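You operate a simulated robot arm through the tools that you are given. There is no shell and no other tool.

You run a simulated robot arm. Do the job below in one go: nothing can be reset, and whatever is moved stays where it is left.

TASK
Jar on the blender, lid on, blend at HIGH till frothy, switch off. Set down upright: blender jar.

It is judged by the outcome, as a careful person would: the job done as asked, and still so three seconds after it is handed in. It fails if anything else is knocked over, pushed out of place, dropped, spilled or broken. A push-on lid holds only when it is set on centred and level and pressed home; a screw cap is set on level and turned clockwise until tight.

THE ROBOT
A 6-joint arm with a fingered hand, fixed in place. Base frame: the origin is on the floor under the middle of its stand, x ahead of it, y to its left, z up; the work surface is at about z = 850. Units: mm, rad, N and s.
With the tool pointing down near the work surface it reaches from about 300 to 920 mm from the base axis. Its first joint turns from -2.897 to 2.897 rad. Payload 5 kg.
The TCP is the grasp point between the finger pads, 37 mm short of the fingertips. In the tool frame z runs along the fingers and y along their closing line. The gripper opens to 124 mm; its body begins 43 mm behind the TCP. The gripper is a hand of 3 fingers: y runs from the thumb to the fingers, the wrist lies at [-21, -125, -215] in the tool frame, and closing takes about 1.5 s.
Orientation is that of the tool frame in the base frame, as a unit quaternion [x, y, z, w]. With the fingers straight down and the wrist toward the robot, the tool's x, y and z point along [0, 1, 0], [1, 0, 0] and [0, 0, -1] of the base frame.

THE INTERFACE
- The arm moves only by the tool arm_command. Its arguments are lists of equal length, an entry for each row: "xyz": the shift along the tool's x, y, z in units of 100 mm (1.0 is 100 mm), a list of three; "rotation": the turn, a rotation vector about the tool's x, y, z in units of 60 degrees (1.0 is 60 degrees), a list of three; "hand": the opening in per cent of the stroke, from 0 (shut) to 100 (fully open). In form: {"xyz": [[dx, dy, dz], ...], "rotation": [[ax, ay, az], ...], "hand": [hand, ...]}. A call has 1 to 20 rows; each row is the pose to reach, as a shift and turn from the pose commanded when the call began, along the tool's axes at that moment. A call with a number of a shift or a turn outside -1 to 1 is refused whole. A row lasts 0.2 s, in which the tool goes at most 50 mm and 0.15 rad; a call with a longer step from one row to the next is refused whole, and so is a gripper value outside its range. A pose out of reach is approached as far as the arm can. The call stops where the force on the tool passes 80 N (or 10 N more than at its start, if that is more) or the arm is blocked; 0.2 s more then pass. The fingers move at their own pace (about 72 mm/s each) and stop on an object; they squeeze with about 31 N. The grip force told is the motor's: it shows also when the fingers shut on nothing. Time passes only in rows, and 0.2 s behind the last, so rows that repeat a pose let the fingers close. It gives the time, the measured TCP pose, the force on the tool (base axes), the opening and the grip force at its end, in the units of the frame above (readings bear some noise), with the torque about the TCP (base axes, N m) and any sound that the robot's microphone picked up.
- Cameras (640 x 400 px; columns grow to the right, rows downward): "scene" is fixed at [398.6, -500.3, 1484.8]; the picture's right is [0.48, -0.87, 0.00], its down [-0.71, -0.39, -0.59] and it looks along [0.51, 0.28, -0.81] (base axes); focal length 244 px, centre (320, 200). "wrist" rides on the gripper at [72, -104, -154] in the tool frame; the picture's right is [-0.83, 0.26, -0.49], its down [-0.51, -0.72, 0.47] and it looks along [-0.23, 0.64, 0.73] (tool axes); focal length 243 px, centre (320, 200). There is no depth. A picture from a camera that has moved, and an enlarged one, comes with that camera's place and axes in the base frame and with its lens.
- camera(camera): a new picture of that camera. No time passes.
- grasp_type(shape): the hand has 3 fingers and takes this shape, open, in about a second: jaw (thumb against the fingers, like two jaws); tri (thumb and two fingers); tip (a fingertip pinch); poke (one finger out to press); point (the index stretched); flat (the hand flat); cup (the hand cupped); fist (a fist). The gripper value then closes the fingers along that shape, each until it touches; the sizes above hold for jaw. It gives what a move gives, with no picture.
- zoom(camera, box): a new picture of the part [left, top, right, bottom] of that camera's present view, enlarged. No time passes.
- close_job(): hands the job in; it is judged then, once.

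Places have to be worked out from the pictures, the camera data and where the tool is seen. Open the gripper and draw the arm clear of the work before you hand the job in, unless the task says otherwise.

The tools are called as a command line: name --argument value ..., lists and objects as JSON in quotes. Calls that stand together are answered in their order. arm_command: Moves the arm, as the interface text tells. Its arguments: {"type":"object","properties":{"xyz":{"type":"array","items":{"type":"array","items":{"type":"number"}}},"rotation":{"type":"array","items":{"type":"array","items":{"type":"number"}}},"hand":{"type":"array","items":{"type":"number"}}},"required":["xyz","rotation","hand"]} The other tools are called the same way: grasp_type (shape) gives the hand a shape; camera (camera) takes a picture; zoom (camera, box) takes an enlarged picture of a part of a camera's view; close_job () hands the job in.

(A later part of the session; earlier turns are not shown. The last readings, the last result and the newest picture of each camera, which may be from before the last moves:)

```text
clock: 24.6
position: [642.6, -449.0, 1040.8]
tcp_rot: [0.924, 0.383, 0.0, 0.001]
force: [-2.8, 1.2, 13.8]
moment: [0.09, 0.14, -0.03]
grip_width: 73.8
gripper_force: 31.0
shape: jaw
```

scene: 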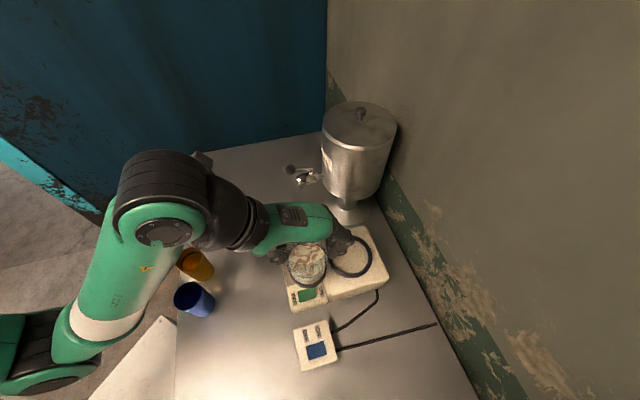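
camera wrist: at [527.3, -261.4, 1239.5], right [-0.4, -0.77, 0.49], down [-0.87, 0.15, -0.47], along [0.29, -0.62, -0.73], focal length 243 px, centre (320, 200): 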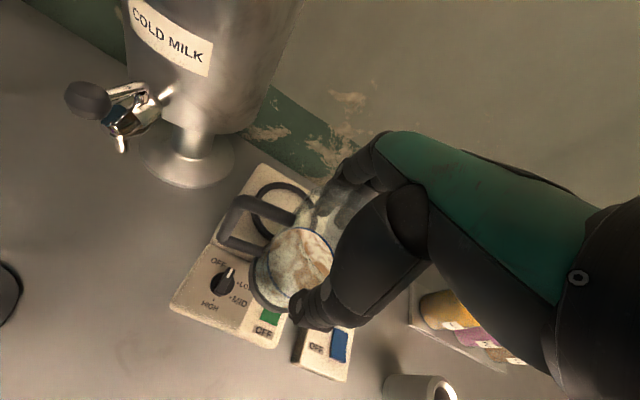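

It's seated with 14 N down and only a small side force. I'll unload slightly and open the hand slowly.

arm_command --xyz '[[0, 0, -0.01], [0, 0, -0.012], [0, 0, -0.012], [0, 0, -0.012], [0, 0, -0.012], [0, 0, -0.012], [0, 0, -0.012], [0, 0, -0.012], [0, 0, -0.012]]' --rotation '[[0, 0, 0], [0, 0, 0], [0, 0, 0], [0, 0, 0], [0, 0, 0], [0, 0, 0], [0, 0, 0], [0, 0, 0], [0, 0, 0]]' --hand '[0, 62, 66, 70, 75, 80, 90, 100, 100]'

zoom --camera "scene" --box '[290, 190, 410, 310]'

zoom --camera "wrist" --box '[180, 120, 400, 340]'

```text
clock: 26.6
position: [643.2, -447.0, 1041.5]
tcp_rot: [0.924, 0.383, 0.0, 0.001]
force: [-0.9, -0.7, -0.1]
moment: [0.01, 0.03, 0.0]
grip_width: 123.5
gripper_force: 0.0
shape: jaw
```

```text
3.33 times, centred on (350, 250) of scene
camera zoom: at [398.6, -500.3, 1484.8], right [0.48, -0.87, 0.0], down [-0.71, -0.39, -0.59], along [0.51, 0.28, -0.81], focal length 813 px, centre (220, 33)
```

zoom: 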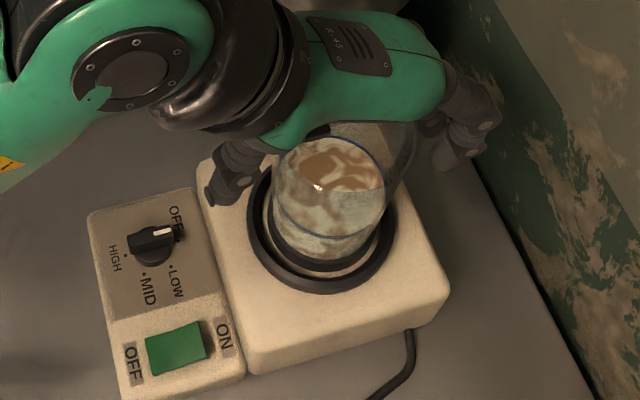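

```text
1.82 times, centred on (290, 230) of wrist
camera zoom: at [619.3, -323.1, 1194.3], right [-0.4, -0.77, 0.49], down [-0.87, 0.15, -0.47], along [0.29, -0.62, -0.73], focal length 441 px, centre (374, 146)
```

zoom: 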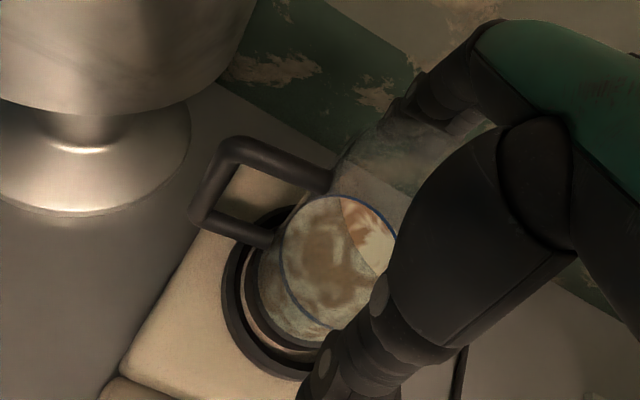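

The jar stands upright in the ring. I'll raise the hand straight up to clear the rim.

arm_command --xyz '[[0, 0, -0.2], [0, 0, -0.5], [0, 0, -0.8], [0, 0, -1.0], [0, 0, -1.0]]' --rotation '[[0, 0, 0], [0, 0, 0], [0, 0, 0], [0, 0, 0], [0, 0, 0]]' --hand '[100, 100, 100, 100, 100]'

zoom --camera "scene" --box '[290, 190, 410, 310]'

camera --camera "wrist"

```text
clock: 27.8
position: [641.2, -446.9, 1141.0]
tcp_rot: [0.924, 0.383, 0.0, 0.0]
force: [-0.1, 1.1, 0.7]
moment: [0.0, 0.01, 0.0]
grip_width: 123.7
gripper_force: 0.0
shape: jaw
```

```text
3.33 times, centred on (350, 250) of scene
camera zoom: at [398.6, -500.3, 1484.8], right [0.48, -0.87, 0.0], down [-0.71, -0.39, -0.59], along [0.51, 0.28, -0.81], focal length 813 px, centre (220, 33)
```

zoom: 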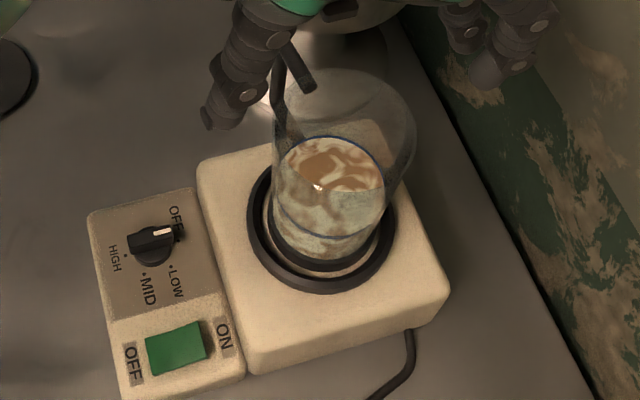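

```text
taken
camera wrist: at [618.1, -323.4, 1293.5], right [-0.4, -0.77, 0.49], down [-0.87, 0.15, -0.47], along [0.29, -0.62, -0.73], focal length 243 px, centre (320, 200)
```

wrist: 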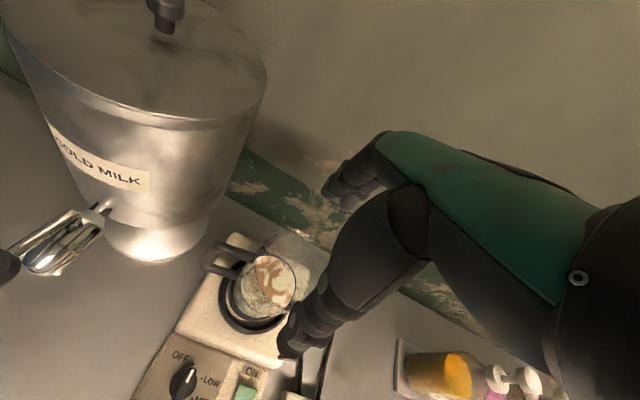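

The jar stands on the blender. Now for the lid. I'll back off toward the robot and move toward it, keeping clear of the urn's tap and undoing the yaw.

arm_command --xyz '[[-0.02, -0.3, 0], [-0.05, -0.6, 0], [-0.07, -0.92, 0], [-0.07, -0.92, 0]]' --rotation '[[0, 0, -0.1], [0, 0, -0.2], [0, 0, -0.3], [0, 0, -0.375]]' --hand '[100, 100, 100, 80]'

arm_command --xyz '[[0.3, -0.12, 0], [0.6, -0.25, 0], [0.924, -0.383, 0], [0.924, -0.383, 0]]' --rotation '[[0, 0, -0.1], [0, 0, -0.2], [0, 0, -0.3], [0, 0, -0.375]]' --hand '[80, 70, 60, 60]'

arm_command --xyz '[[0.35, 0, 0.1], [0.7, 0, 0.2], [1.0, 0, 0.3], [1.0, 0, 0.3]]' --rotation '[[0, 0, 0], [0, 0, 0], [0, 0, 0], [0, 0, 0]]' --hand '[60, 60, 60, 60]'

camera --camera "wrist"

camera --camera "scene"

```text
clock: 28.8
position: [572.0, -389.4, 1140.9]
tcp_rot: [0.831, 0.556, 0.0, 0.0]
force: [0.8, -0.7, -0.6]
moment: [-0.01, 0.01, 0.04]
grip_width: 99.6
gripper_force: 0.0
shape: jaw
```

```text
clock: 29.8
position: [570.7, -286.9, 1140.7]
tcp_rot: [0.706, 0.708, 0.0, 0.0]
force: [0.2, 0.2, 0.6]
moment: [0.01, -0.02, 0.01]
grip_width: 74.5
gripper_force: 0.0
shape: jaw
```

```text
clock: 30.8
position: [572.0, -188.0, 1110.8]
tcp_rot: [0.707, 0.707, 0.0, -0.001]
force: [-0.1, -0.5, 0.4]
moment: [-0.03, -0.02, -0.01]
grip_width: 75.1
gripper_force: 0.0
shape: jaw
```

```text
taken
camera wrist: at [466.6, -114.8, 1263.8], right [0.26, -0.83, 0.49], down [-0.72, -0.51, -0.47], along [0.64, -0.23, -0.73], focal length 243 px, centre (320, 200)
```

wrist: 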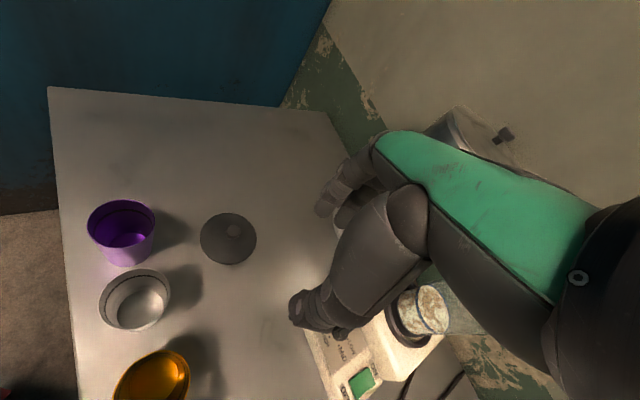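

```text
taken
```

scene: 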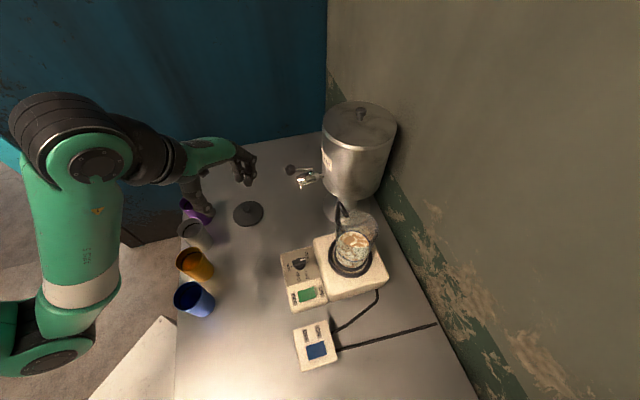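

Both views show the lid clearly. I'll zoom in to place it precisely.

zoom --camera "scene" --box '[223, 189, 275, 241]'

zoom --camera "wrist" --box '[190, 200, 270, 280]'

zoom --camera "scene" --box '[310, 190, 400, 280]'

```text
7.69 times, centred on (249, 215) of scene
camera zoom: at [398.6, -500.3, 1484.8], right [0.48, -0.87, 0.0], down [-0.71, -0.39, -0.59], along [0.51, 0.28, -0.81], focal length 1876 px, centre (866, 85)
```

zoom: 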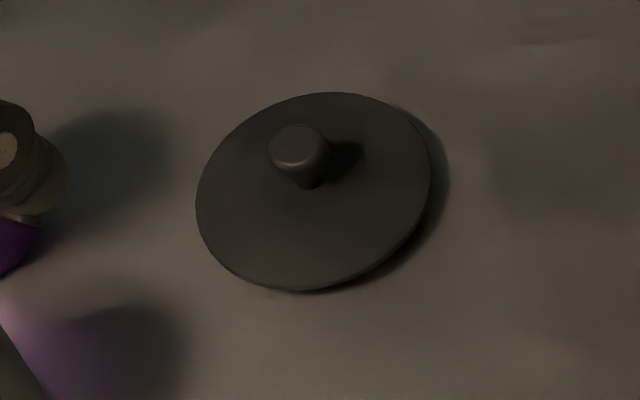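

```text
5.00 times, centred on (230, 240) of wrist
camera zoom: at [466.6, -114.8, 1263.8], right [0.26, -0.83, 0.49], down [-0.72, -0.51, -0.47], along [0.64, -0.23, -0.73], focal length 1213 px, centre (770, 0)
```

zoom: 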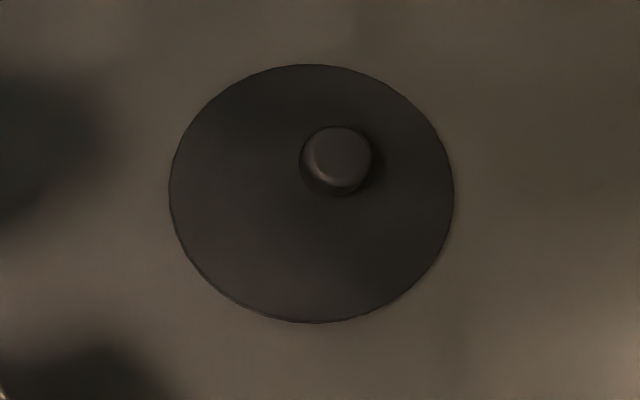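

```text
4.44 times, centred on (355, 235) of scene
camera zoom: at [398.6, -500.3, 1484.8], right [0.48, -0.87, 0.0], down [-0.71, -0.39, -0.59], along [0.51, 0.28, -0.81], focal length 1084 px, centre (164, 44)
```

zoom: 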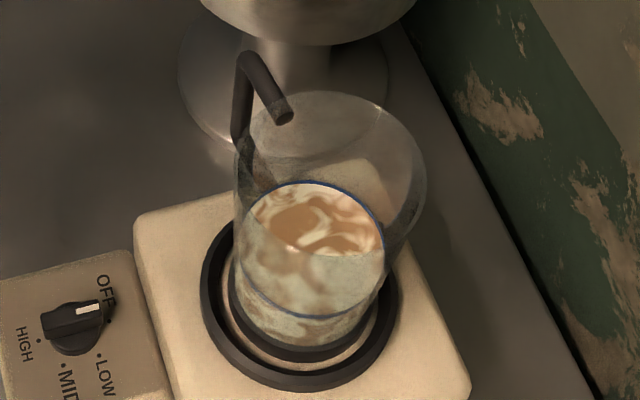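

The lid's centre is at about (645, -113) and its knob top is at z≈891, with a cap about 23 mm wide. I'll move above it with the hand partly open.

arm_command --xyz '[[0.3, 0.3, 0.2], [0.6, 0.55, 0.4], [0.755, 0.73, 0.7], [0.755, 0.73, 0.9], [0.755, 0.73, 0.9]]' --rotation '[[0, 0, 0], [0, 0, 0], [0, 0, 0], [0, 0, 0], [0, 0, 0]]' --hand '[60, 60, 60, 60, 60]'

arm_command --xyz '[[0, 0, 0.3], [0, 0, 0.6], [0, 0, 0.65], [0, 0, 0.65]]' --rotation '[[0, 0, 0], [0, 0, 0], [0, 0, 0], [0, 0, 0]]' --hand '[60, 60, 60, 60]'

zoom --camera "wrist" --box '[220, 130, 420, 350]'

zoom --camera "scene" --box '[200, 150, 300, 250]'

```text
clock: 32.0
position: [642.1, -109.7, 1022.1]
tcp_rot: [0.707, 0.707, 0.0, -0.001]
force: [-0.1, -0.4, -0.4]
moment: [0.0, -0.05, 0.03]
grip_width: 74.8
gripper_force: 0.0
shape: jaw
```

```text
clock: 33.0
position: [644.5, -112.7, 956.0]
tcp_rot: [0.707, 0.707, 0.0, 0.0]
force: [-0.5, -0.1, 0.1]
moment: [0.0, -0.01, 0.03]
grip_width: 74.9
gripper_force: 0.2
shape: jaw
```

```text
1.82 times, centred on (320, 240) of wrist
camera zoom: at [540.1, -40.8, 1109.6], right [0.26, -0.83, 0.49], down [-0.72, -0.51, -0.47], along [0.64, -0.23, -0.73], focal length 441 px, centre (320, 127)
```

zoom: 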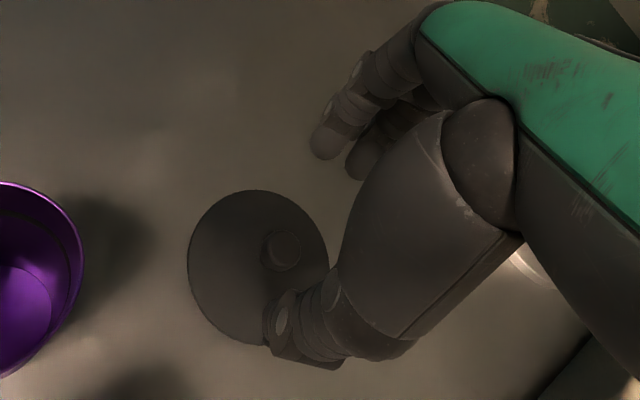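

```text
4.00 times, centred on (250, 200) of scene
camera zoom: at [398.6, -500.3, 1484.8], right [0.48, -0.87, 0.0], down [-0.71, -0.39, -0.59], along [0.51, 0.28, -0.81], focal length 976 px, centre (600, 200)
```

zoom: 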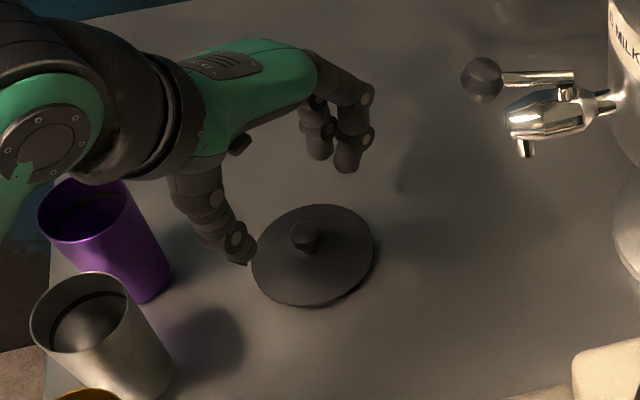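

The knob appears centred between the thumb and fingers to within a few millimetres. I'll lower until the fingertips are level with the knob top, then check again.

arm_command --xyz '[[0.01, 0, 0.15], [0.01, 0, 0.3], [0.01, 0, 0.3]]' --rotation '[[0, 0, 0], [0, 0, 0], [0, 0, 0]]' --hand '[60, 55, 50]'

zoom --camera "wrist" --box '[240, 160, 380, 320]'

zoom --camera "scene" --box '[210, 170, 290, 240]'

```text
clock: 33.8
position: [644.3, -111.8, 927.0]
tcp_rot: [0.707, 0.707, 0.0, 0.0]
force: [-0.3, -0.7, 0.4]
moment: [0.01, -0.01, -0.03]
grip_width: 62.4
gripper_force: 0.1
shape: jaw
```

```text
2.50 times, centred on (310, 240) of wrist
camera zoom: at [540.6, -39.7, 1079.3], right [0.26, -0.83, 0.49], down [-0.72, -0.51, -0.47], along [0.64, -0.23, -0.73], focal length 606 px, centre (345, 100)
```

zoom: 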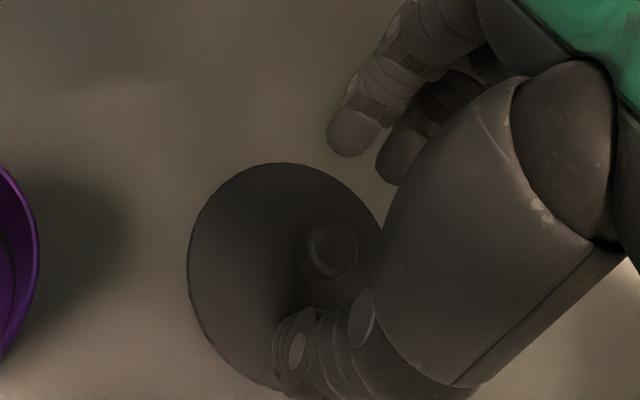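

```text
5.71 times, centred on (250, 205) of scene
camera zoom: at [398.6, -500.3, 1484.8], right [0.48, -0.87, 0.0], down [-0.71, -0.39, -0.59], along [0.51, 0.28, -0.81], focal length 1394 px, centre (720, 171)
```

zoom: 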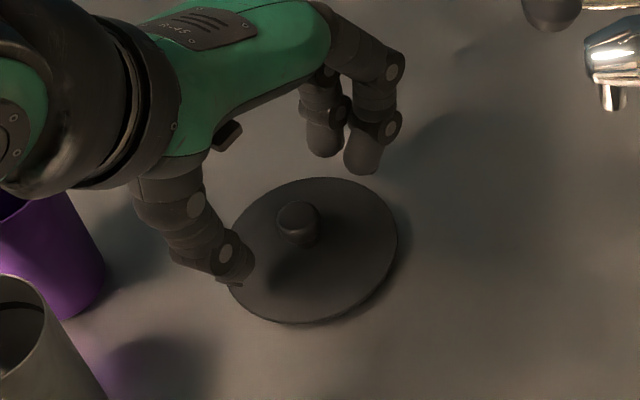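

The knob estimates average (645.5, -113.3), about 1.5 mm from the TCP. I'll adjust for that, go down 20 mm and close gently on the knob.

arm_command --xyz '[[-0.01, 0.01, 0.1], [-0.01, 0.01, 0.19], [-0.01, 0.01, 0.19], [-0.01, 0.01, 0.19], [-0.01, 0.01, 0.19], [-0.01, 0.01, 0.19], [-0.01, 0.01, 0.19], [-0.01, 0.01, 0.19], [-0.01, 0.01, 0.19]]' --rotation '[[0, 0, 0], [0, 0, 0], [0, 0, 0], [0, 0, 0], [0, 0, 0], [0, 0, 0], [0, 0, 0], [0, 0, 0], [0, 0, 0]]' --hand '[50, 50, 40, 30, 20, 10, 0, 0, 0]'

zoom --camera "wrist" --box '[240, 160, 380, 320]'

zoom --camera "scene" --box '[210, 170, 290, 240]'

```text
clock: 35.8
position: [645.8, -113.0, 907.3]
tcp_rot: [0.707, 0.707, 0.0, 0.0]
force: [-0.1, -0.7, 0.4]
moment: [0.01, 0.02, 0.0]
grip_width: 11.8
gripper_force: 31.1
shape: jaw
```

```text
2.50 times, centred on (310, 240) of wrist
camera zoom: at [541.0, -40.8, 1059.5], right [0.26, -0.83, 0.49], down [-0.72, -0.51, -0.47], along [0.64, -0.23, -0.73], focal length 606 px, centre (345, 100)
```

zoom: 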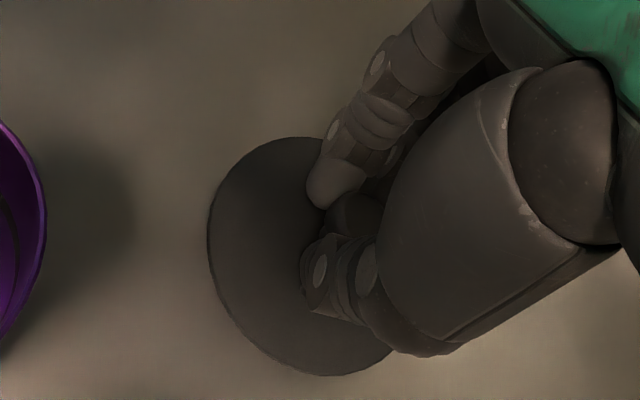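

```text
5.71 times, centred on (250, 205) of scene
camera zoom: at [398.6, -500.3, 1484.8], right [0.48, -0.87, 0.0], down [-0.71, -0.39, -0.59], along [0.51, 0.28, -0.81], focal length 1394 px, centre (720, 171)
```

zoom: 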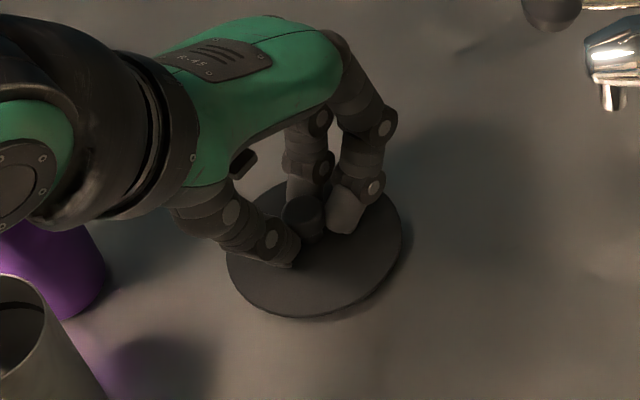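

The knob is held between the thumb and the two fingers, at 31 N. I'll lift slowly and check that the lid comes up level.

arm_command --xyz '[[0, 0, -0.05], [0, 0, -0.12], [0, 0, -0.2], [0, 0, -0.3], [0, 0, -0.4], [0, 0, -0.5], [0, 0, -0.5]]' --rotation '[[0, 0, 0], [0, 0, 0], [0, 0, 0], [0, 0, 0], [0, 0, 0], [0, 0, 0], [0, 0, 0]]' --hand '[0, 0, 0, 0, 0, 0, 0]'

zoom --camera "wrist" --box '[240, 160, 380, 320]'

zoom --camera "scene" --box '[210, 160, 290, 240]'

```text
clock: 37.4
position: [647.1, -112.1, 955.8]
tcp_rot: [0.707, 0.707, 0.0, 0.0]
force: [0.2, 0.1, -0.7]
moment: [-0.02, 0.02, 0.01]
grip_width: 12.1
gripper_force: 31.2
shape: jaw
```

```text
2.50 times, centred on (310, 240) of wrist
camera zoom: at [542.2, -39.3, 1109.3], right [0.26, -0.83, 0.49], down [-0.72, -0.51, -0.47], along [0.64, -0.23, -0.73], focal length 606 px, centre (345, 100)
```

zoom: 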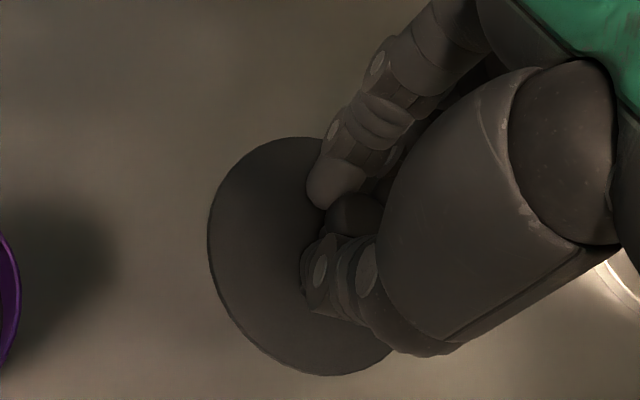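

```text
5.00 times, centred on (250, 200) of scene
camera zoom: at [398.6, -500.3, 1484.8], right [0.48, -0.87, 0.0], down [-0.71, -0.39, -0.59], along [0.51, 0.28, -0.81], focal length 1219 px, centre (670, 200)
```

zoom: 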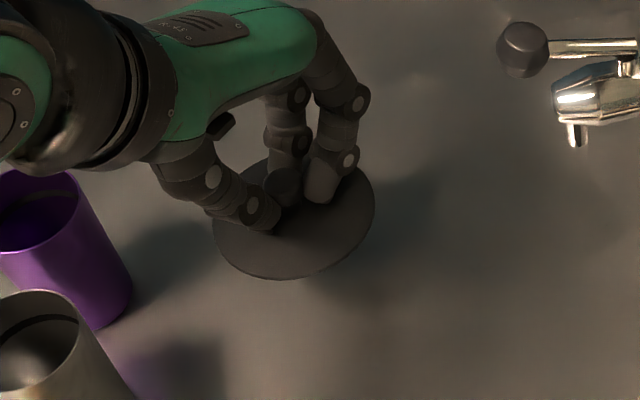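

The lid came up level and hasn't moved in the hand. Before carrying it over, I'll measure the jar's rim precisely in the scene view.

zoom --camera "scene" --box '[325, 200, 385, 260]'

zoom --camera "scene" --box '[215, 175, 275, 235]'

```text
6.67 times, centred on (355, 230) of scene
camera zoom: at [398.6, -500.3, 1484.8], right [0.48, -0.87, 0.0], down [-0.71, -0.39, -0.59], along [0.51, 0.28, -0.81], focal length 1626 px, centre (87, 0)
```

zoom: 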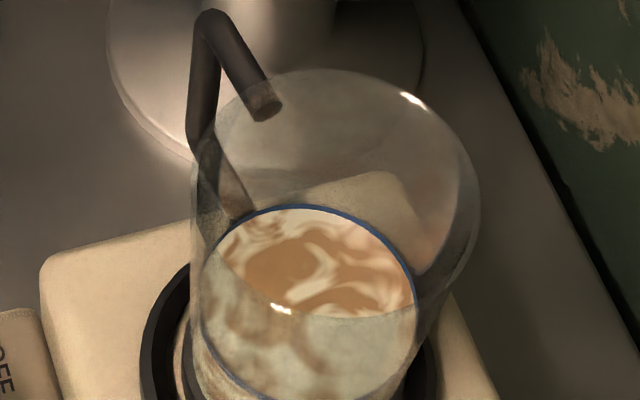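

```text
6.67 times, centred on (245, 205) of scene
camera zoom: at [398.6, -500.3, 1484.8], right [0.48, -0.87, 0.0], down [-0.71, -0.39, -0.59], along [0.51, 0.28, -0.81], focal length 1626 px, centre (820, 167)
```

zoom: 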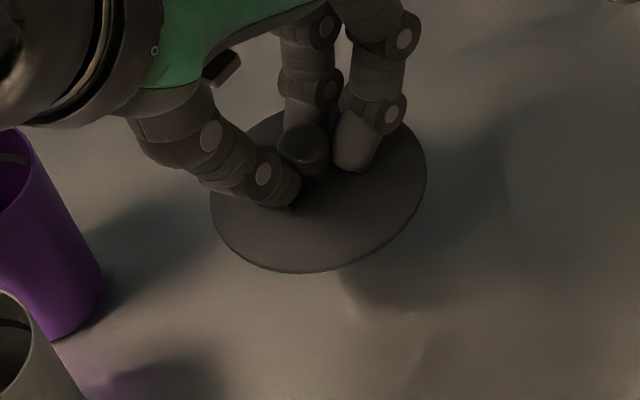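

The rim's outer diameter is about 85 mm and the lid is about 96 mm wide. I'll carry the lid back along the same safe path, high and away from the tap, ending above the jar at the same 45° yaw.

arm_command --xyz '[[0, 0, -0.25], [0, 0, -0.5], [0, 0, -0.75], [0, 0, -1.0], [0, 0, -1.0]]' --rotation '[[0, 0, 0], [0, 0, 0], [0, 0, 0], [0, 0, 0], [0, 0, 0]]' --hand '[0, 0, 0, 0, 0]'

arm_command --xyz '[[-0.15, -0.2, -0.1], [-0.3, -0.4, -0.25], [-0.45, -0.55, -0.4], [-0.6, -0.7, -0.55], [-0.75, -0.75, -0.55], [-0.75, -0.75, -0.55]]' --rotation '[[0, 0, 0], [0, 0, 0], [0, 0, 0], [0, 0, 0], [0, 0, 0], [0, 0, 0]]' --hand '[0, 0, 0, 0, 0, 0]'

arm_command --xyz '[[-0.2, 0, -0.05], [-0.4, 0, -0.15], [-0.6, 0, -0.25], [-0.8, 0, -0.35], [-1.0, 0, -0.35], [-1.0, 0, -0.35]]' --rotation '[[0, 0, 0.06], [0, 0, 0.14], [0, 0, 0.22], [0, 0, 0.3], [0, 0, 0.375], [0, 0, 0.375]]' --hand '[0, 0, 0, 0, 0, 0]'

camera --camera "scene"

```text
clock: 38.6
position: [645.7, -111.5, 1059.4]
tcp_rot: [0.707, 0.707, 0.0, 0.0]
force: [-0.4, -0.4, -1.1]
moment: [-0.03, 0.01, -0.02]
grip_width: 11.7
gripper_force: 31.4
shape: jaw
```

```text
clock: 40.0
position: [569.2, -186.3, 1109.0]
tcp_rot: [0.708, 0.706, 0.001, 0.0]
force: [0.3, 0.2, -0.3]
moment: [0.01, 0.02, -0.01]
grip_width: 12.0
gripper_force: 31.0
shape: jaw
```

```text
clock: 41.4
position: [567.5, -287.4, 1147.7]
tcp_rot: [0.832, 0.555, 0.0, 0.001]
force: [0.2, 0.3, -0.6]
moment: [0.03, -0.01, 0.03]
grip_width: 11.9
gripper_force: 30.7
shape: jaw
```

```text
taken
```

scene: 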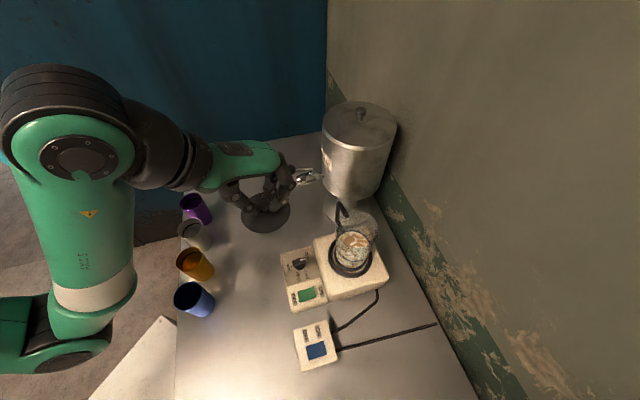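

The lid is steady in the hand. I'll go on toward the jar.

arm_command --xyz '[[-0.18, 0.08, 0], [-0.36, 0.15, 0], [-0.54, 0.23, 0], [-0.72, 0.3, 0], [-0.924, 0.383, 0], [-0.924, 0.383, 0]]' --rotation '[[0, 0, 0.06], [0, 0, 0.14], [0, 0, 0.22], [0, 0, 0.3], [0, 0, 0.375], [0, 0, 0.375]]' --hand '[0, 0, 0, 0, 0, 0]'

arm_command --xyz '[[0.01, 0.2, 0], [0.03, 0.4, 0], [0.05, 0.6, 0], [0.06, 0.8, 0], [0.07, 0.92, 0], [0.07, 0.95, 0], [0.07, 0.95, 0]]' --rotation '[[0, 0, 0], [0, 0, 0], [0, 0, 0], [0, 0, 0], [0, 0, 0], [0, 0, 0], [0, 0, 0]]' --hand '[0, 0, 0, 0, 0, 0, 0]'

zoom --camera "scene" --box '[310, 180, 400, 280]'

zoom --camera "wrist" --box '[200, 160, 360, 320]'

```text
clock: 42.8
position: [571.7, -386.0, 1147.8]
tcp_rot: [0.924, 0.382, 0.0, 0.0]
force: [-0.1, -0.1, 0.5]
moment: [-0.02, 0.02, 0.01]
grip_width: 11.9
gripper_force: 30.8
shape: jaw
```

```text
clock: 44.4
position: [642.8, -449.1, 1147.5]
tcp_rot: [0.924, 0.382, 0.0, 0.0]
force: [0.1, -0.1, -0.6]
moment: [0.03, 0.05, 0.02]
grip_width: 11.8
gripper_force: 30.9
shape: jaw
```

```text
4.00 times, centred on (355, 230) of scene
camera zoom: at [398.6, -500.3, 1484.8], right [0.48, -0.87, 0.0], down [-0.71, -0.39, -0.59], along [0.51, 0.28, -0.81], focal length 976 px, centre (180, 80)
```

zoom: 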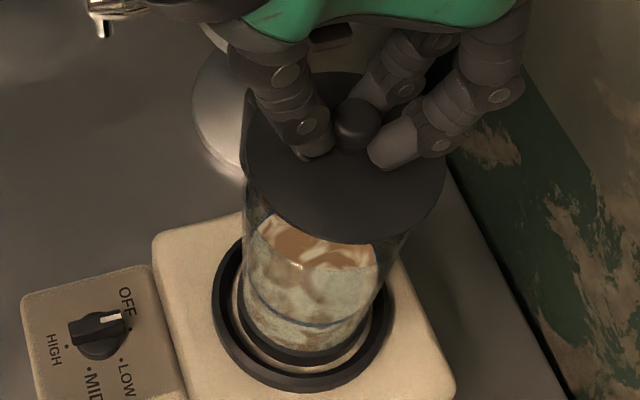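

```text
2.50 times, centred on (280, 240) of wrist
camera zoom: at [619.4, -323.9, 1300.2], right [-0.4, -0.77, 0.49], down [-0.87, 0.15, -0.47], along [0.29, -0.62, -0.73], focal length 606 px, centre (420, 100)
```

zoom: 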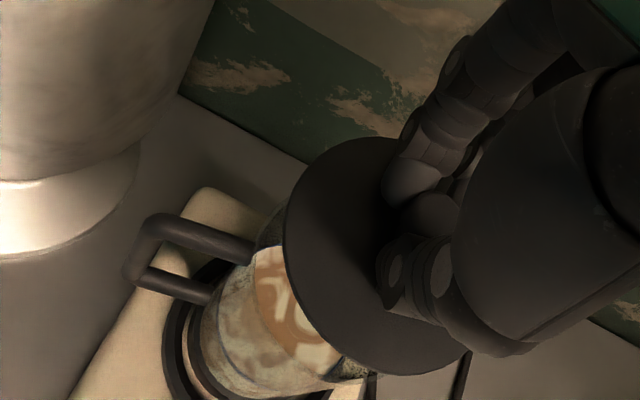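

The lid hovers over the jar. I'll zoom in further in both views to measure the sideways offset between the lid and the jar's axis.

zoom --camera "wrist" --box '[160, 170, 360, 370]'

zoom --camera "scene" --box '[320, 200, 390, 270]'

```text
2.00 times, centred on (260, 270) of wrist
camera zoom: at [619.4, -323.9, 1300.2], right [-0.4, -0.77, 0.49], down [-0.87, 0.15, -0.47], along [0.29, -0.62, -0.73], focal length 485 px, centre (440, 60)
```

zoom: 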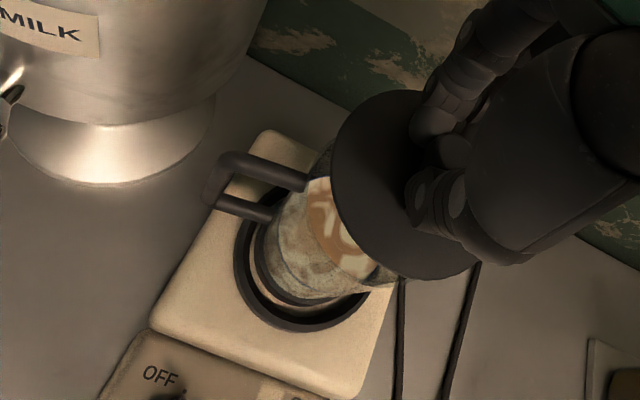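

```text
5.71 times, centred on (355, 235) of scene
camera zoom: at [398.6, -500.3, 1484.8], right [0.48, -0.87, 0.0], down [-0.71, -0.39, -0.59], along [0.51, 0.28, -0.81], focal length 1394 px, centre (120, 0)
```

zoom: 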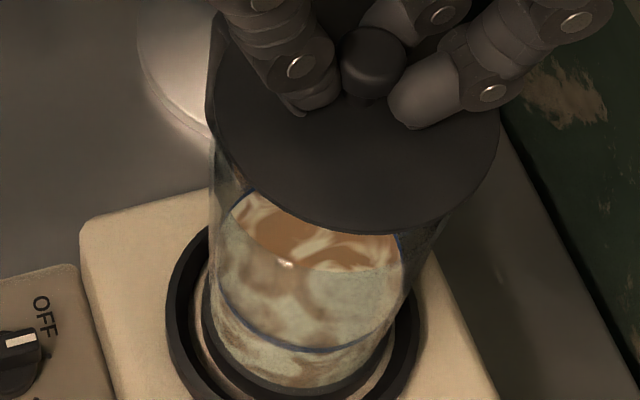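

In the scene view the lid is about 2.7 mm too far right. In the wrist view it is about 1.3 mm off toward (-x, -y). I'll shift it by (+0.4, +3.2) mm and lower it 18 mm, staying above the rim.

arm_command --xyz '[[0.025, -0.02, 0], [0.025, -0.02, 0.06], [0.025, -0.02, 0.12], [0.025, -0.02, 0.18], [0.025, -0.02, 0.18]]' --rotation '[[0, 0, 0], [0, 0, 0], [0, 0, 0], [0, 0, 0], [0, 0, 0]]' --hand '[0, 0, 0, 0, 0]'

zoom --camera "wrist" --box '[160, 170, 360, 370]'

zoom --camera "scene" --box '[320, 200, 390, 270]'

```text
clock: 45.6
position: [642.9, -445.8, 1129.3]
tcp_rot: [0.924, 0.382, 0.0, 0.0]
force: [0.4, -0.2, -0.3]
moment: [0.01, 0.01, -0.02]
grip_width: 12.0
gripper_force: 30.6
shape: jaw
```

```text
2.00 times, centred on (260, 270) of wrist
camera zoom: at [619.1, -321.7, 1281.4], right [-0.4, -0.77, 0.49], down [-0.87, 0.15, -0.47], along [0.29, -0.62, -0.73], focal length 485 px, centre (440, 60)
```

zoom: 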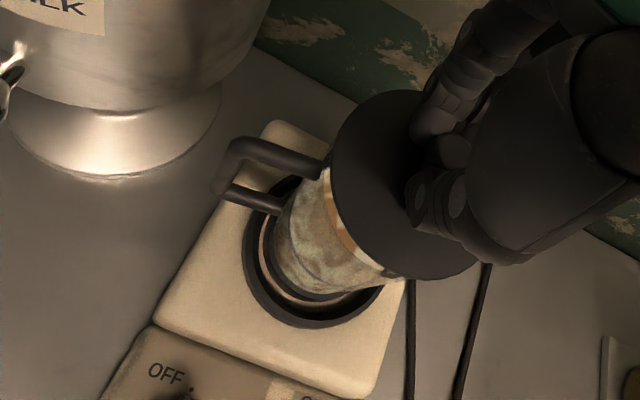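

```text
5.71 times, centred on (355, 235) of scene
camera zoom: at [398.6, -500.3, 1484.8], right [0.48, -0.87, 0.0], down [-0.71, -0.39, -0.59], along [0.51, 0.28, -0.81], focal length 1394 px, centre (120, 0)
```

zoom: 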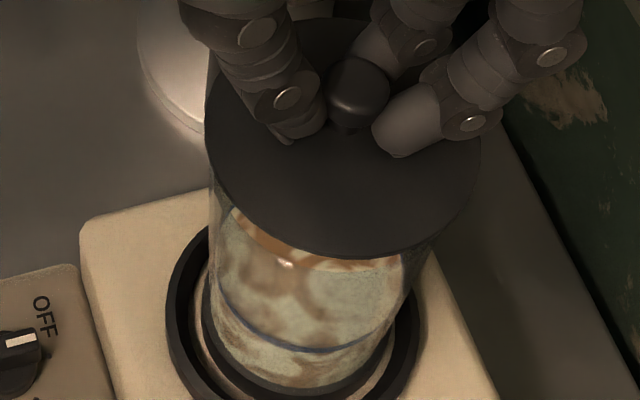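

The lid is now well centred in the scene view. I'll check the wrist view at higher zoom.

zoom --camera "wrist" --box '[220, 200, 350, 310]'

```text
3.64 times, centred on (285, 255) of wrist
camera zoom: at [619.1, -321.7, 1281.4], right [-0.4, -0.77, 0.49], down [-0.87, 0.15, -0.47], along [0.29, -0.62, -0.73], focal length 882 px, centre (447, 0)
```

zoom: 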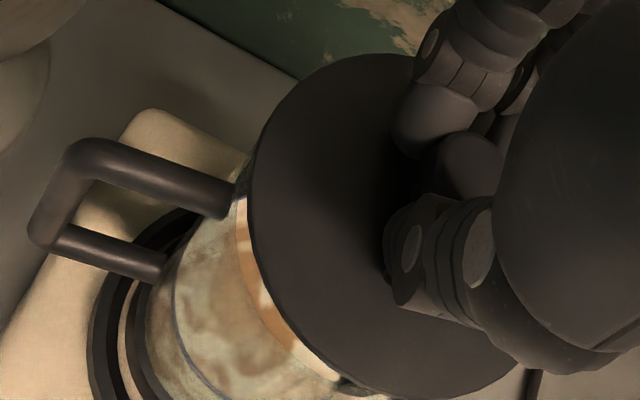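

Both views put the lid within about 1 mm of the jar's axis. I'll nudge it about 0.8 mm left and start descending gently toward contact.

arm_command --xyz '[[0.004, -0.007, 0], [0.004, -0.007, 0.03], [0.004, -0.007, 0.06], [0.004, -0.007, 0.06]]' --rotation '[[0, 0, 0], [0, 0, 0], [0, 0, 0], [0, 0, 0]]' --hand '[0, 0, 0, 0]'

zoom --camera "scene" --box '[325, 210, 385, 260]'

zoom --camera "wrist" --box '[240, 220, 340, 310]'

```text
clock: 46.6
position: [643.9, -445.3, 1121.9]
tcp_rot: [0.924, 0.383, 0.0, -0.001]
force: [-0.5, 0.5, -1.1]
moment: [0.01, 0.02, -0.01]
grip_width: 11.7
gripper_force: 30.7
shape: jaw
```

```text
8.00 times, centred on (355, 235) of scene
camera zoom: at [398.6, -500.3, 1484.8], right [0.48, -0.87, 0.0], down [-0.71, -0.39, -0.59], along [0.51, 0.28, -0.81], focal length 1951 px, centre (40, -80)
```

zoom: 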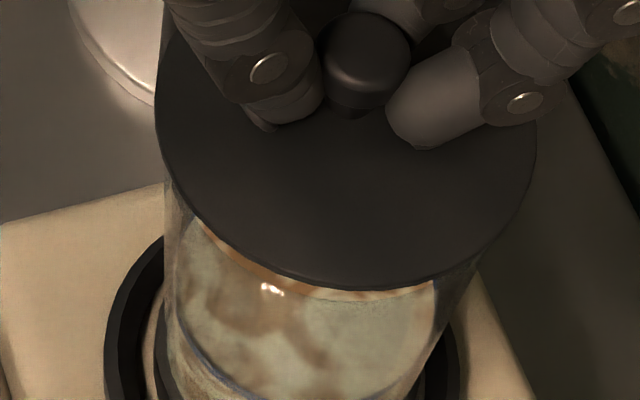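

```text
4.44 times, centred on (290, 265) of wrist
camera zoom: at [619.9, -320.8, 1275.1], right [-0.4, -0.77, 0.49], down [-0.87, 0.15, -0.47], along [0.29, -0.62, -0.73], focal length 1078 px, centre (453, -89)
```

zoom: 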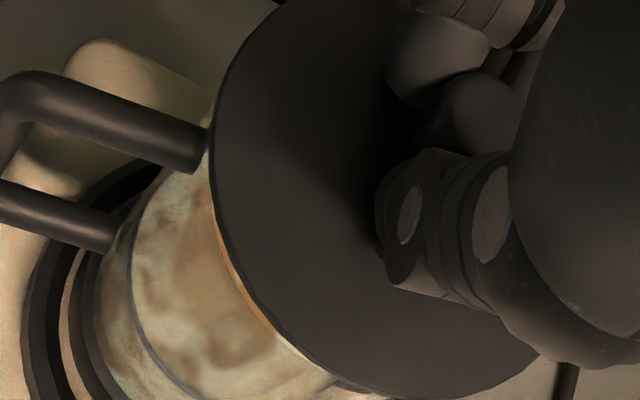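

There's no contact yet. I'll descend another 4 mm.

arm_command --xyz '[[0, 0, 0.02], [0, 0, 0.04], [0, 0, 0.04]]' --rotation '[[0, 0, 0], [0, 0, 0], [0, 0, 0]]' --hand '[0, 0, 0]'

arm_command --xyz '[[0, 0, 0.02], [0, 0, 0.02]]' --rotation '[[0, 0, 0], [0, 0, 0]]' --hand '[0, 0]'

```text
clock: 47.4
position: [642.6, -446.2, 1118.6]
tcp_rot: [0.924, 0.383, 0.0, 0.0]
force: [0.5, -0.4, 0.5]
moment: [0.02, 0.02, -0.03]
grip_width: 12.0
gripper_force: 30.5
shape: jaw
```

```text
clock: 48.0
position: [642.5, -444.8, 1118.1]
tcp_rot: [0.924, 0.382, 0.0, -0.001]
force: [-0.5, 0.2, 0.0]
moment: [0.0, 0.01, 0.02]
grip_width: 11.6
gripper_force: 30.6
shape: jaw
```

There's still no contact. I'll go on down in 2 mm steps.

arm_command --xyz '[[0, 0, 0.02], [0, 0, 0.03], [0, 0, 0.03]]' --rotation '[[0, 0, 0], [0, 0, 0], [0, 0, 0]]' --hand '[0, 0, 0]'

zoom --camera "scene" --box '[325, 210, 385, 260]'

zoom --camera "wrist" --box '[240, 220, 340, 310]'

```text
clock: 48.8
position: [643.5, -444.5, 1114.0]
tcp_rot: [0.924, 0.383, 0.0, -0.001]
force: [0.0, 0.2, -0.3]
moment: [-0.01, 0.01, -0.03]
grip_width: 12.0
gripper_force: 31.0
shape: jaw
```

```text
8.00 times, centred on (355, 235) of scene
camera zoom: at [398.6, -500.3, 1484.8], right [0.48, -0.87, 0.0], down [-0.71, -0.39, -0.59], along [0.51, 0.28, -0.81], focal length 1951 px, centre (40, -80)
```

zoom: 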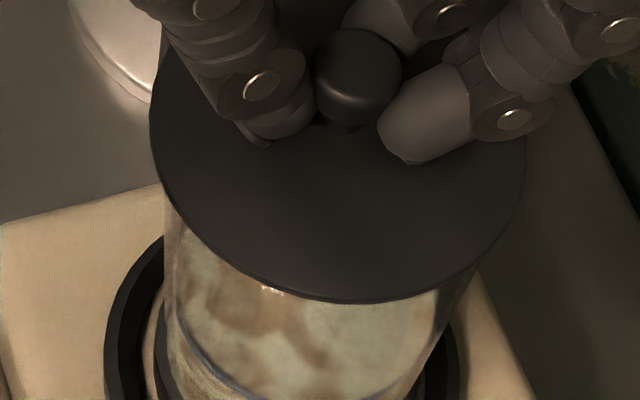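

```text
4.44 times, centred on (290, 265) of wrist
camera zoom: at [619.5, -319.9, 1267.9], right [-0.4, -0.77, 0.49], down [-0.87, 0.15, -0.47], along [0.29, -0.62, -0.73], focal length 1078 px, centre (453, -89)
```

zoom: 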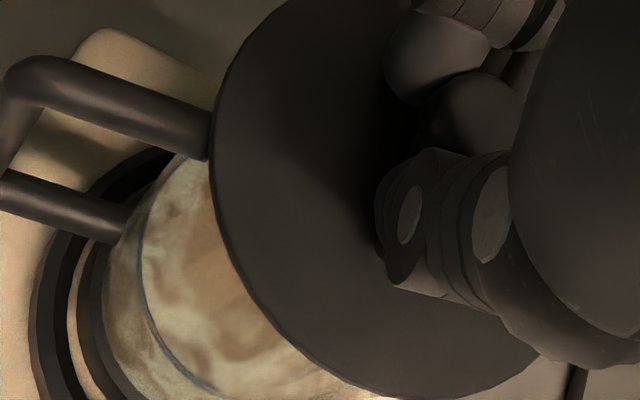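

The lid is still centred and meets no resistance, so its plug may be entering the jar. I'll continue in small steps.

arm_command --xyz '[[0, 0, 0.01], [0, 0, 0.02], [0, 0, 0.03], [0, 0, 0.03]]' --rotation '[[0, 0, 0], [0, 0, 0], [0, 0, 0], [0, 0, 0]]' --hand '[0, 0, 0, 0]'

arm_command --xyz '[[0, 0, 0.01], [0, 0, 0.02], [0, 0, 0.02]]' --rotation '[[0, 0, 0], [0, 0, 0], [0, 0, 0]]' --hand '[0, 0, 0]'

```text
clock: 49.8
position: [642.8, -444.9, 1111.1]
tcp_rot: [0.924, 0.382, -0.001, -0.001]
force: [-0.2, -0.4, -1.7]
moment: [0.0, -0.04, 0.02]
grip_width: 11.8
gripper_force: 31.3
shape: jaw
```

```text
clock: 50.6
position: [643.0, -445.6, 1108.6]
tcp_rot: [0.923, 0.384, 0.0, 0.0]
force: [0.4, -0.3, -0.1]
moment: [-0.01, -0.01, -0.03]
grip_width: 11.7
gripper_force: 30.9
shape: jaw
```

I'll check both views again at this height.

zoom --camera "scene" --box '[325, 210, 385, 260]'

zoom --camera "wrist" --box '[220, 220, 350, 340]'

```text
8.00 times, centred on (355, 235) of scene
camera zoom: at [398.6, -500.3, 1484.8], right [0.48, -0.87, 0.0], down [-0.71, -0.39, -0.59], along [0.51, 0.28, -0.81], focal length 1951 px, centre (40, -80)
```

zoom: 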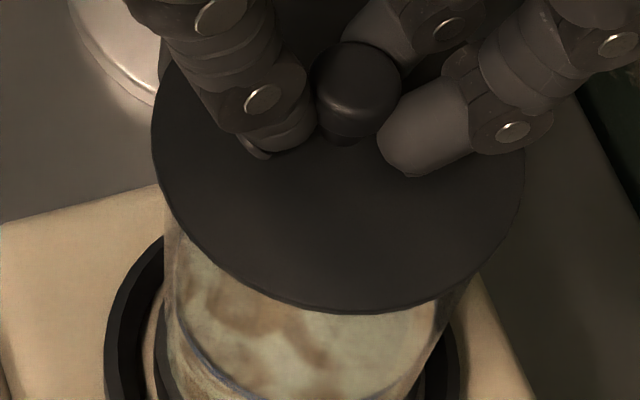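

```text
3.33 times, centred on (285, 280) of wrist
camera zoom: at [619.8, -320.6, 1262.1], right [-0.4, -0.77, 0.49], down [-0.87, 0.15, -0.47], along [0.29, -0.62, -0.73], focal length 809 px, centre (437, -67)
```

zoom: 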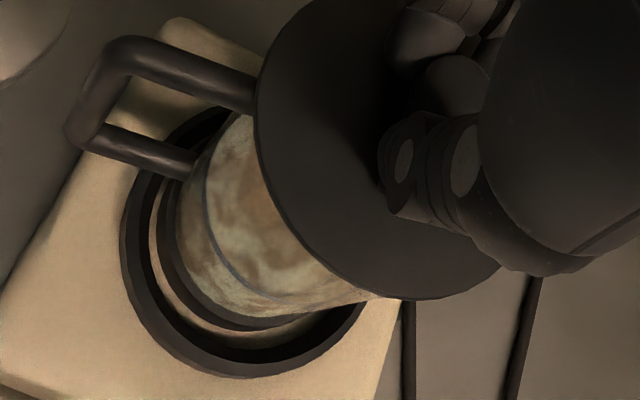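

It's centred to within about 1 mm in both views. I'll keep descending until I feel contact.

arm_command --xyz '[[-0.005, 0, 0.01], [-0.005, 0, 0.02], [-0.005, 0, 0.02]]' --rotation '[[0, 0, 0], [0, 0, 0], [0, 0, 0]]' --hand '[0, 0, 0]'

arm_command --xyz '[[0, 0, 0.01], [0, 0, 0.02], [0, 0, 0.02]]' --rotation '[[0, 0, 0], [0, 0, 0], [0, 0, 0]]' --hand '[0, 0, 0]'

arm_command --xyz '[[0, 0, 0.01], [0, 0, 0.02], [0, 0, 0.02]]' --rotation '[[0, 0, 0], [0, 0, 0], [0, 0, 0]]' --hand '[0, 0, 0]'

```text
clock: 51.4
position: [642.6, -446.2, 1107.1]
tcp_rot: [0.924, 0.382, 0.0, 0.0]
force: [-0.5, 1.4, 1.5]
moment: [0.01, -0.01, 0.02]
grip_width: 11.9
gripper_force: 31.0
shape: jaw
```

```text
clock: 52.2
position: [642.4, -445.5, 1106.9]
tcp_rot: [0.924, 0.383, 0.001, 0.001]
force: [1.9, 3.9, 12.8]
moment: [0.06, -0.01, 0.05]
grip_width: 12.4
gripper_force: 30.9
shape: jaw
```

```text
clock: 53.0
position: [642.0, -445.5, 1105.8]
tcp_rot: [0.924, 0.382, 0.0, 0.001]
force: [-1.1, 4.6, 24.4]
moment: [0.13, 0.09, 0.0]
grip_width: 13.4
gripper_force: 31.1
shape: jaw
```

Contact started at TCP z≈1107 and the force has risen to 24 N. I'll look at the lid's fit before pressing any further.

zoom --camera "scene" --box '[325, 210, 385, 260]'

zoom --camera "wrist" --box '[220, 220, 350, 340]'

```text
8.00 times, centred on (355, 235) of scene
camera zoom: at [398.6, -500.3, 1484.8], right [0.48, -0.87, 0.0], down [-0.71, -0.39, -0.59], along [0.51, 0.28, -0.81], focal length 1951 px, centre (40, -80)
```

zoom: 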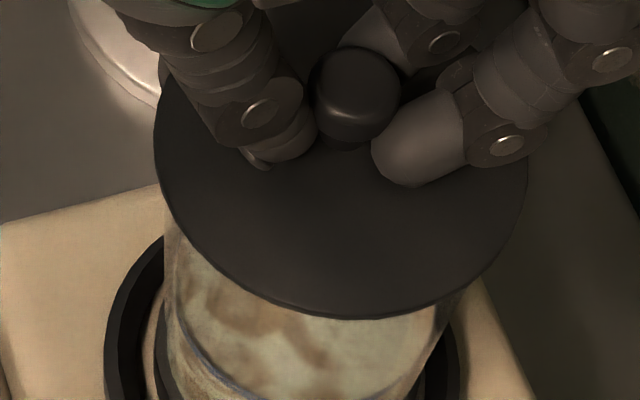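

```text
3.33 times, centred on (285, 280) of wrist
camera zoom: at [618.3, -320.5, 1257.2], right [-0.4, -0.77, 0.49], down [-0.87, 0.15, -0.47], along [0.29, -0.62, -0.73], focal length 809 px, centre (437, -67)
```

zoom: 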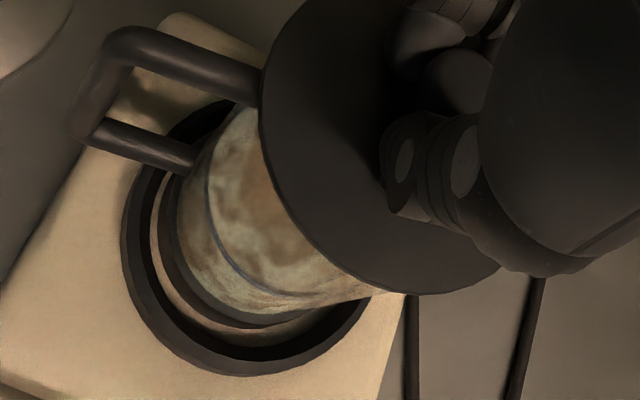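

The lid looks level and centred, with a small +y side force. I'll relax 0.5 mm in that direction and keep pressing gently while watching the force.

arm_command --xyz '[[0.004, -0.004, 0], [0.004, -0.004, 0.01], [0.004, -0.004, 0.02], [0.004, -0.004, 0.03], [0.004, -0.004, 0.03]]' --rotation '[[0, 0, 0], [0, 0, 0], [0, 0, 0], [0, 0, 0], [0, 0, 0]]' --hand '[0, 0, 0, 0, 0]'

```text
clock: 54.2
position: [641.7, -444.7, 1104.5]
tcp_rot: [0.924, 0.383, 0.001, 0.002]
force: [-7.3, 0.6, 39.8]
moment: [0.28, 0.34, -0.1]
grip_width: 13.7
gripper_force: 31.0
shape: jaw
```

The force is now 40 N, with some sideways load. I'll look again.

zoom --camera "scene" --box '[325, 210, 385, 260]'

zoom --camera "wrist" --box '[220, 200, 350, 320]'

```text
8.00 times, centred on (355, 235) of scene
camera zoom: at [398.6, -500.3, 1484.8], right [0.48, -0.87, 0.0], down [-0.71, -0.39, -0.59], along [0.51, 0.28, -0.81], focal length 1951 px, centre (40, -80)
```

zoom: 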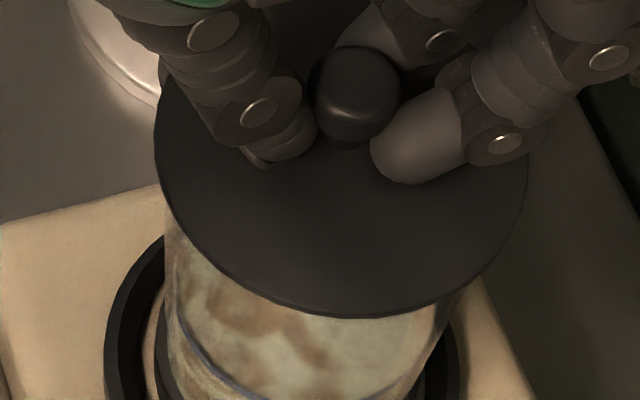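

```text
3.33 times, centred on (285, 260) of wrist
camera zoom: at [618.2, -319.2, 1256.5], right [-0.41, -0.77, 0.49], down [-0.87, 0.15, -0.48], along [0.29, -0.62, -0.73], focal length 809 px, centre (437, 0)
```

zoom: 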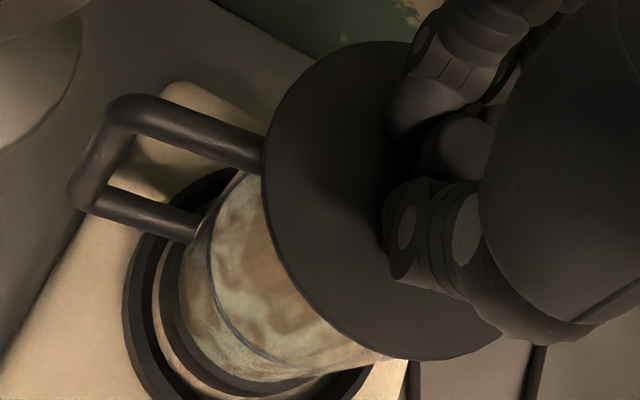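

The lid's disc is now level with the rim and centred (u=357.4 against 357.3 for the rim). I'll press more firmly, to about 65 N, to push it home.

arm_command --xyz '[[0.003, 0.003, 0.01], [0.003, 0.003, 0.02], [0.003, 0.003, 0.03], [0.003, 0.003, 0.03]]' --rotation '[[0, 0, 0], [0, 0, 0], [0, 0, 0], [0, 0, 0]]' --hand '[0, 0, 0, 0]'

zoom --camera "scene" --box '[325, 210, 385, 260]'

```text
clock: 55.2
position: [642.8, -446.0, 1104.1]
tcp_rot: [0.924, 0.382, 0.004, 0.006]
force: [-11.2, 7.5, 52.3]
moment: [0.78, 0.71, -0.02]
grip_width: 14.3
gripper_force: 31.1
shape: jaw
```

```text
8.00 times, centred on (355, 235) of scene
camera zoom: at [398.6, -500.3, 1484.8], right [0.48, -0.87, 0.0], down [-0.71, -0.39, -0.59], along [0.51, 0.28, -0.81], focal length 1951 px, centre (40, -80)
```

zoom: 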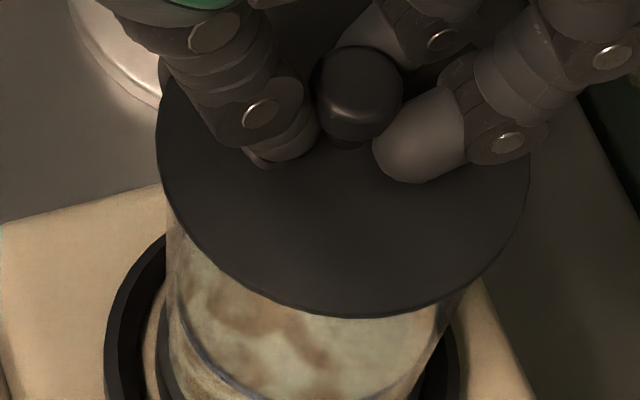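

The lid isn't moving down any further at 52 N, so it's bottomed out. I'll unload and release the knob to inspect it.

arm_command --xyz '[[0, 0, -0.02], [0, 0, -0.04], [0, 0, -0.055], [0, 0, -0.055]]' --rotation '[[0, 0, 0], [0, 0, 0], [0, 0, 0], [0, 0, 0]]' --hand '[0, 0, 0, 0]'

```text
clock: 56.2
position: [642.3, -445.4, 1104.8]
tcp_rot: [0.924, 0.383, 0.001, 0.0]
force: [0.3, -0.6, 25.7]
moment: [0.06, -0.13, -0.06]
grip_width: 14.4
gripper_force: 30.9
shape: jaw
```

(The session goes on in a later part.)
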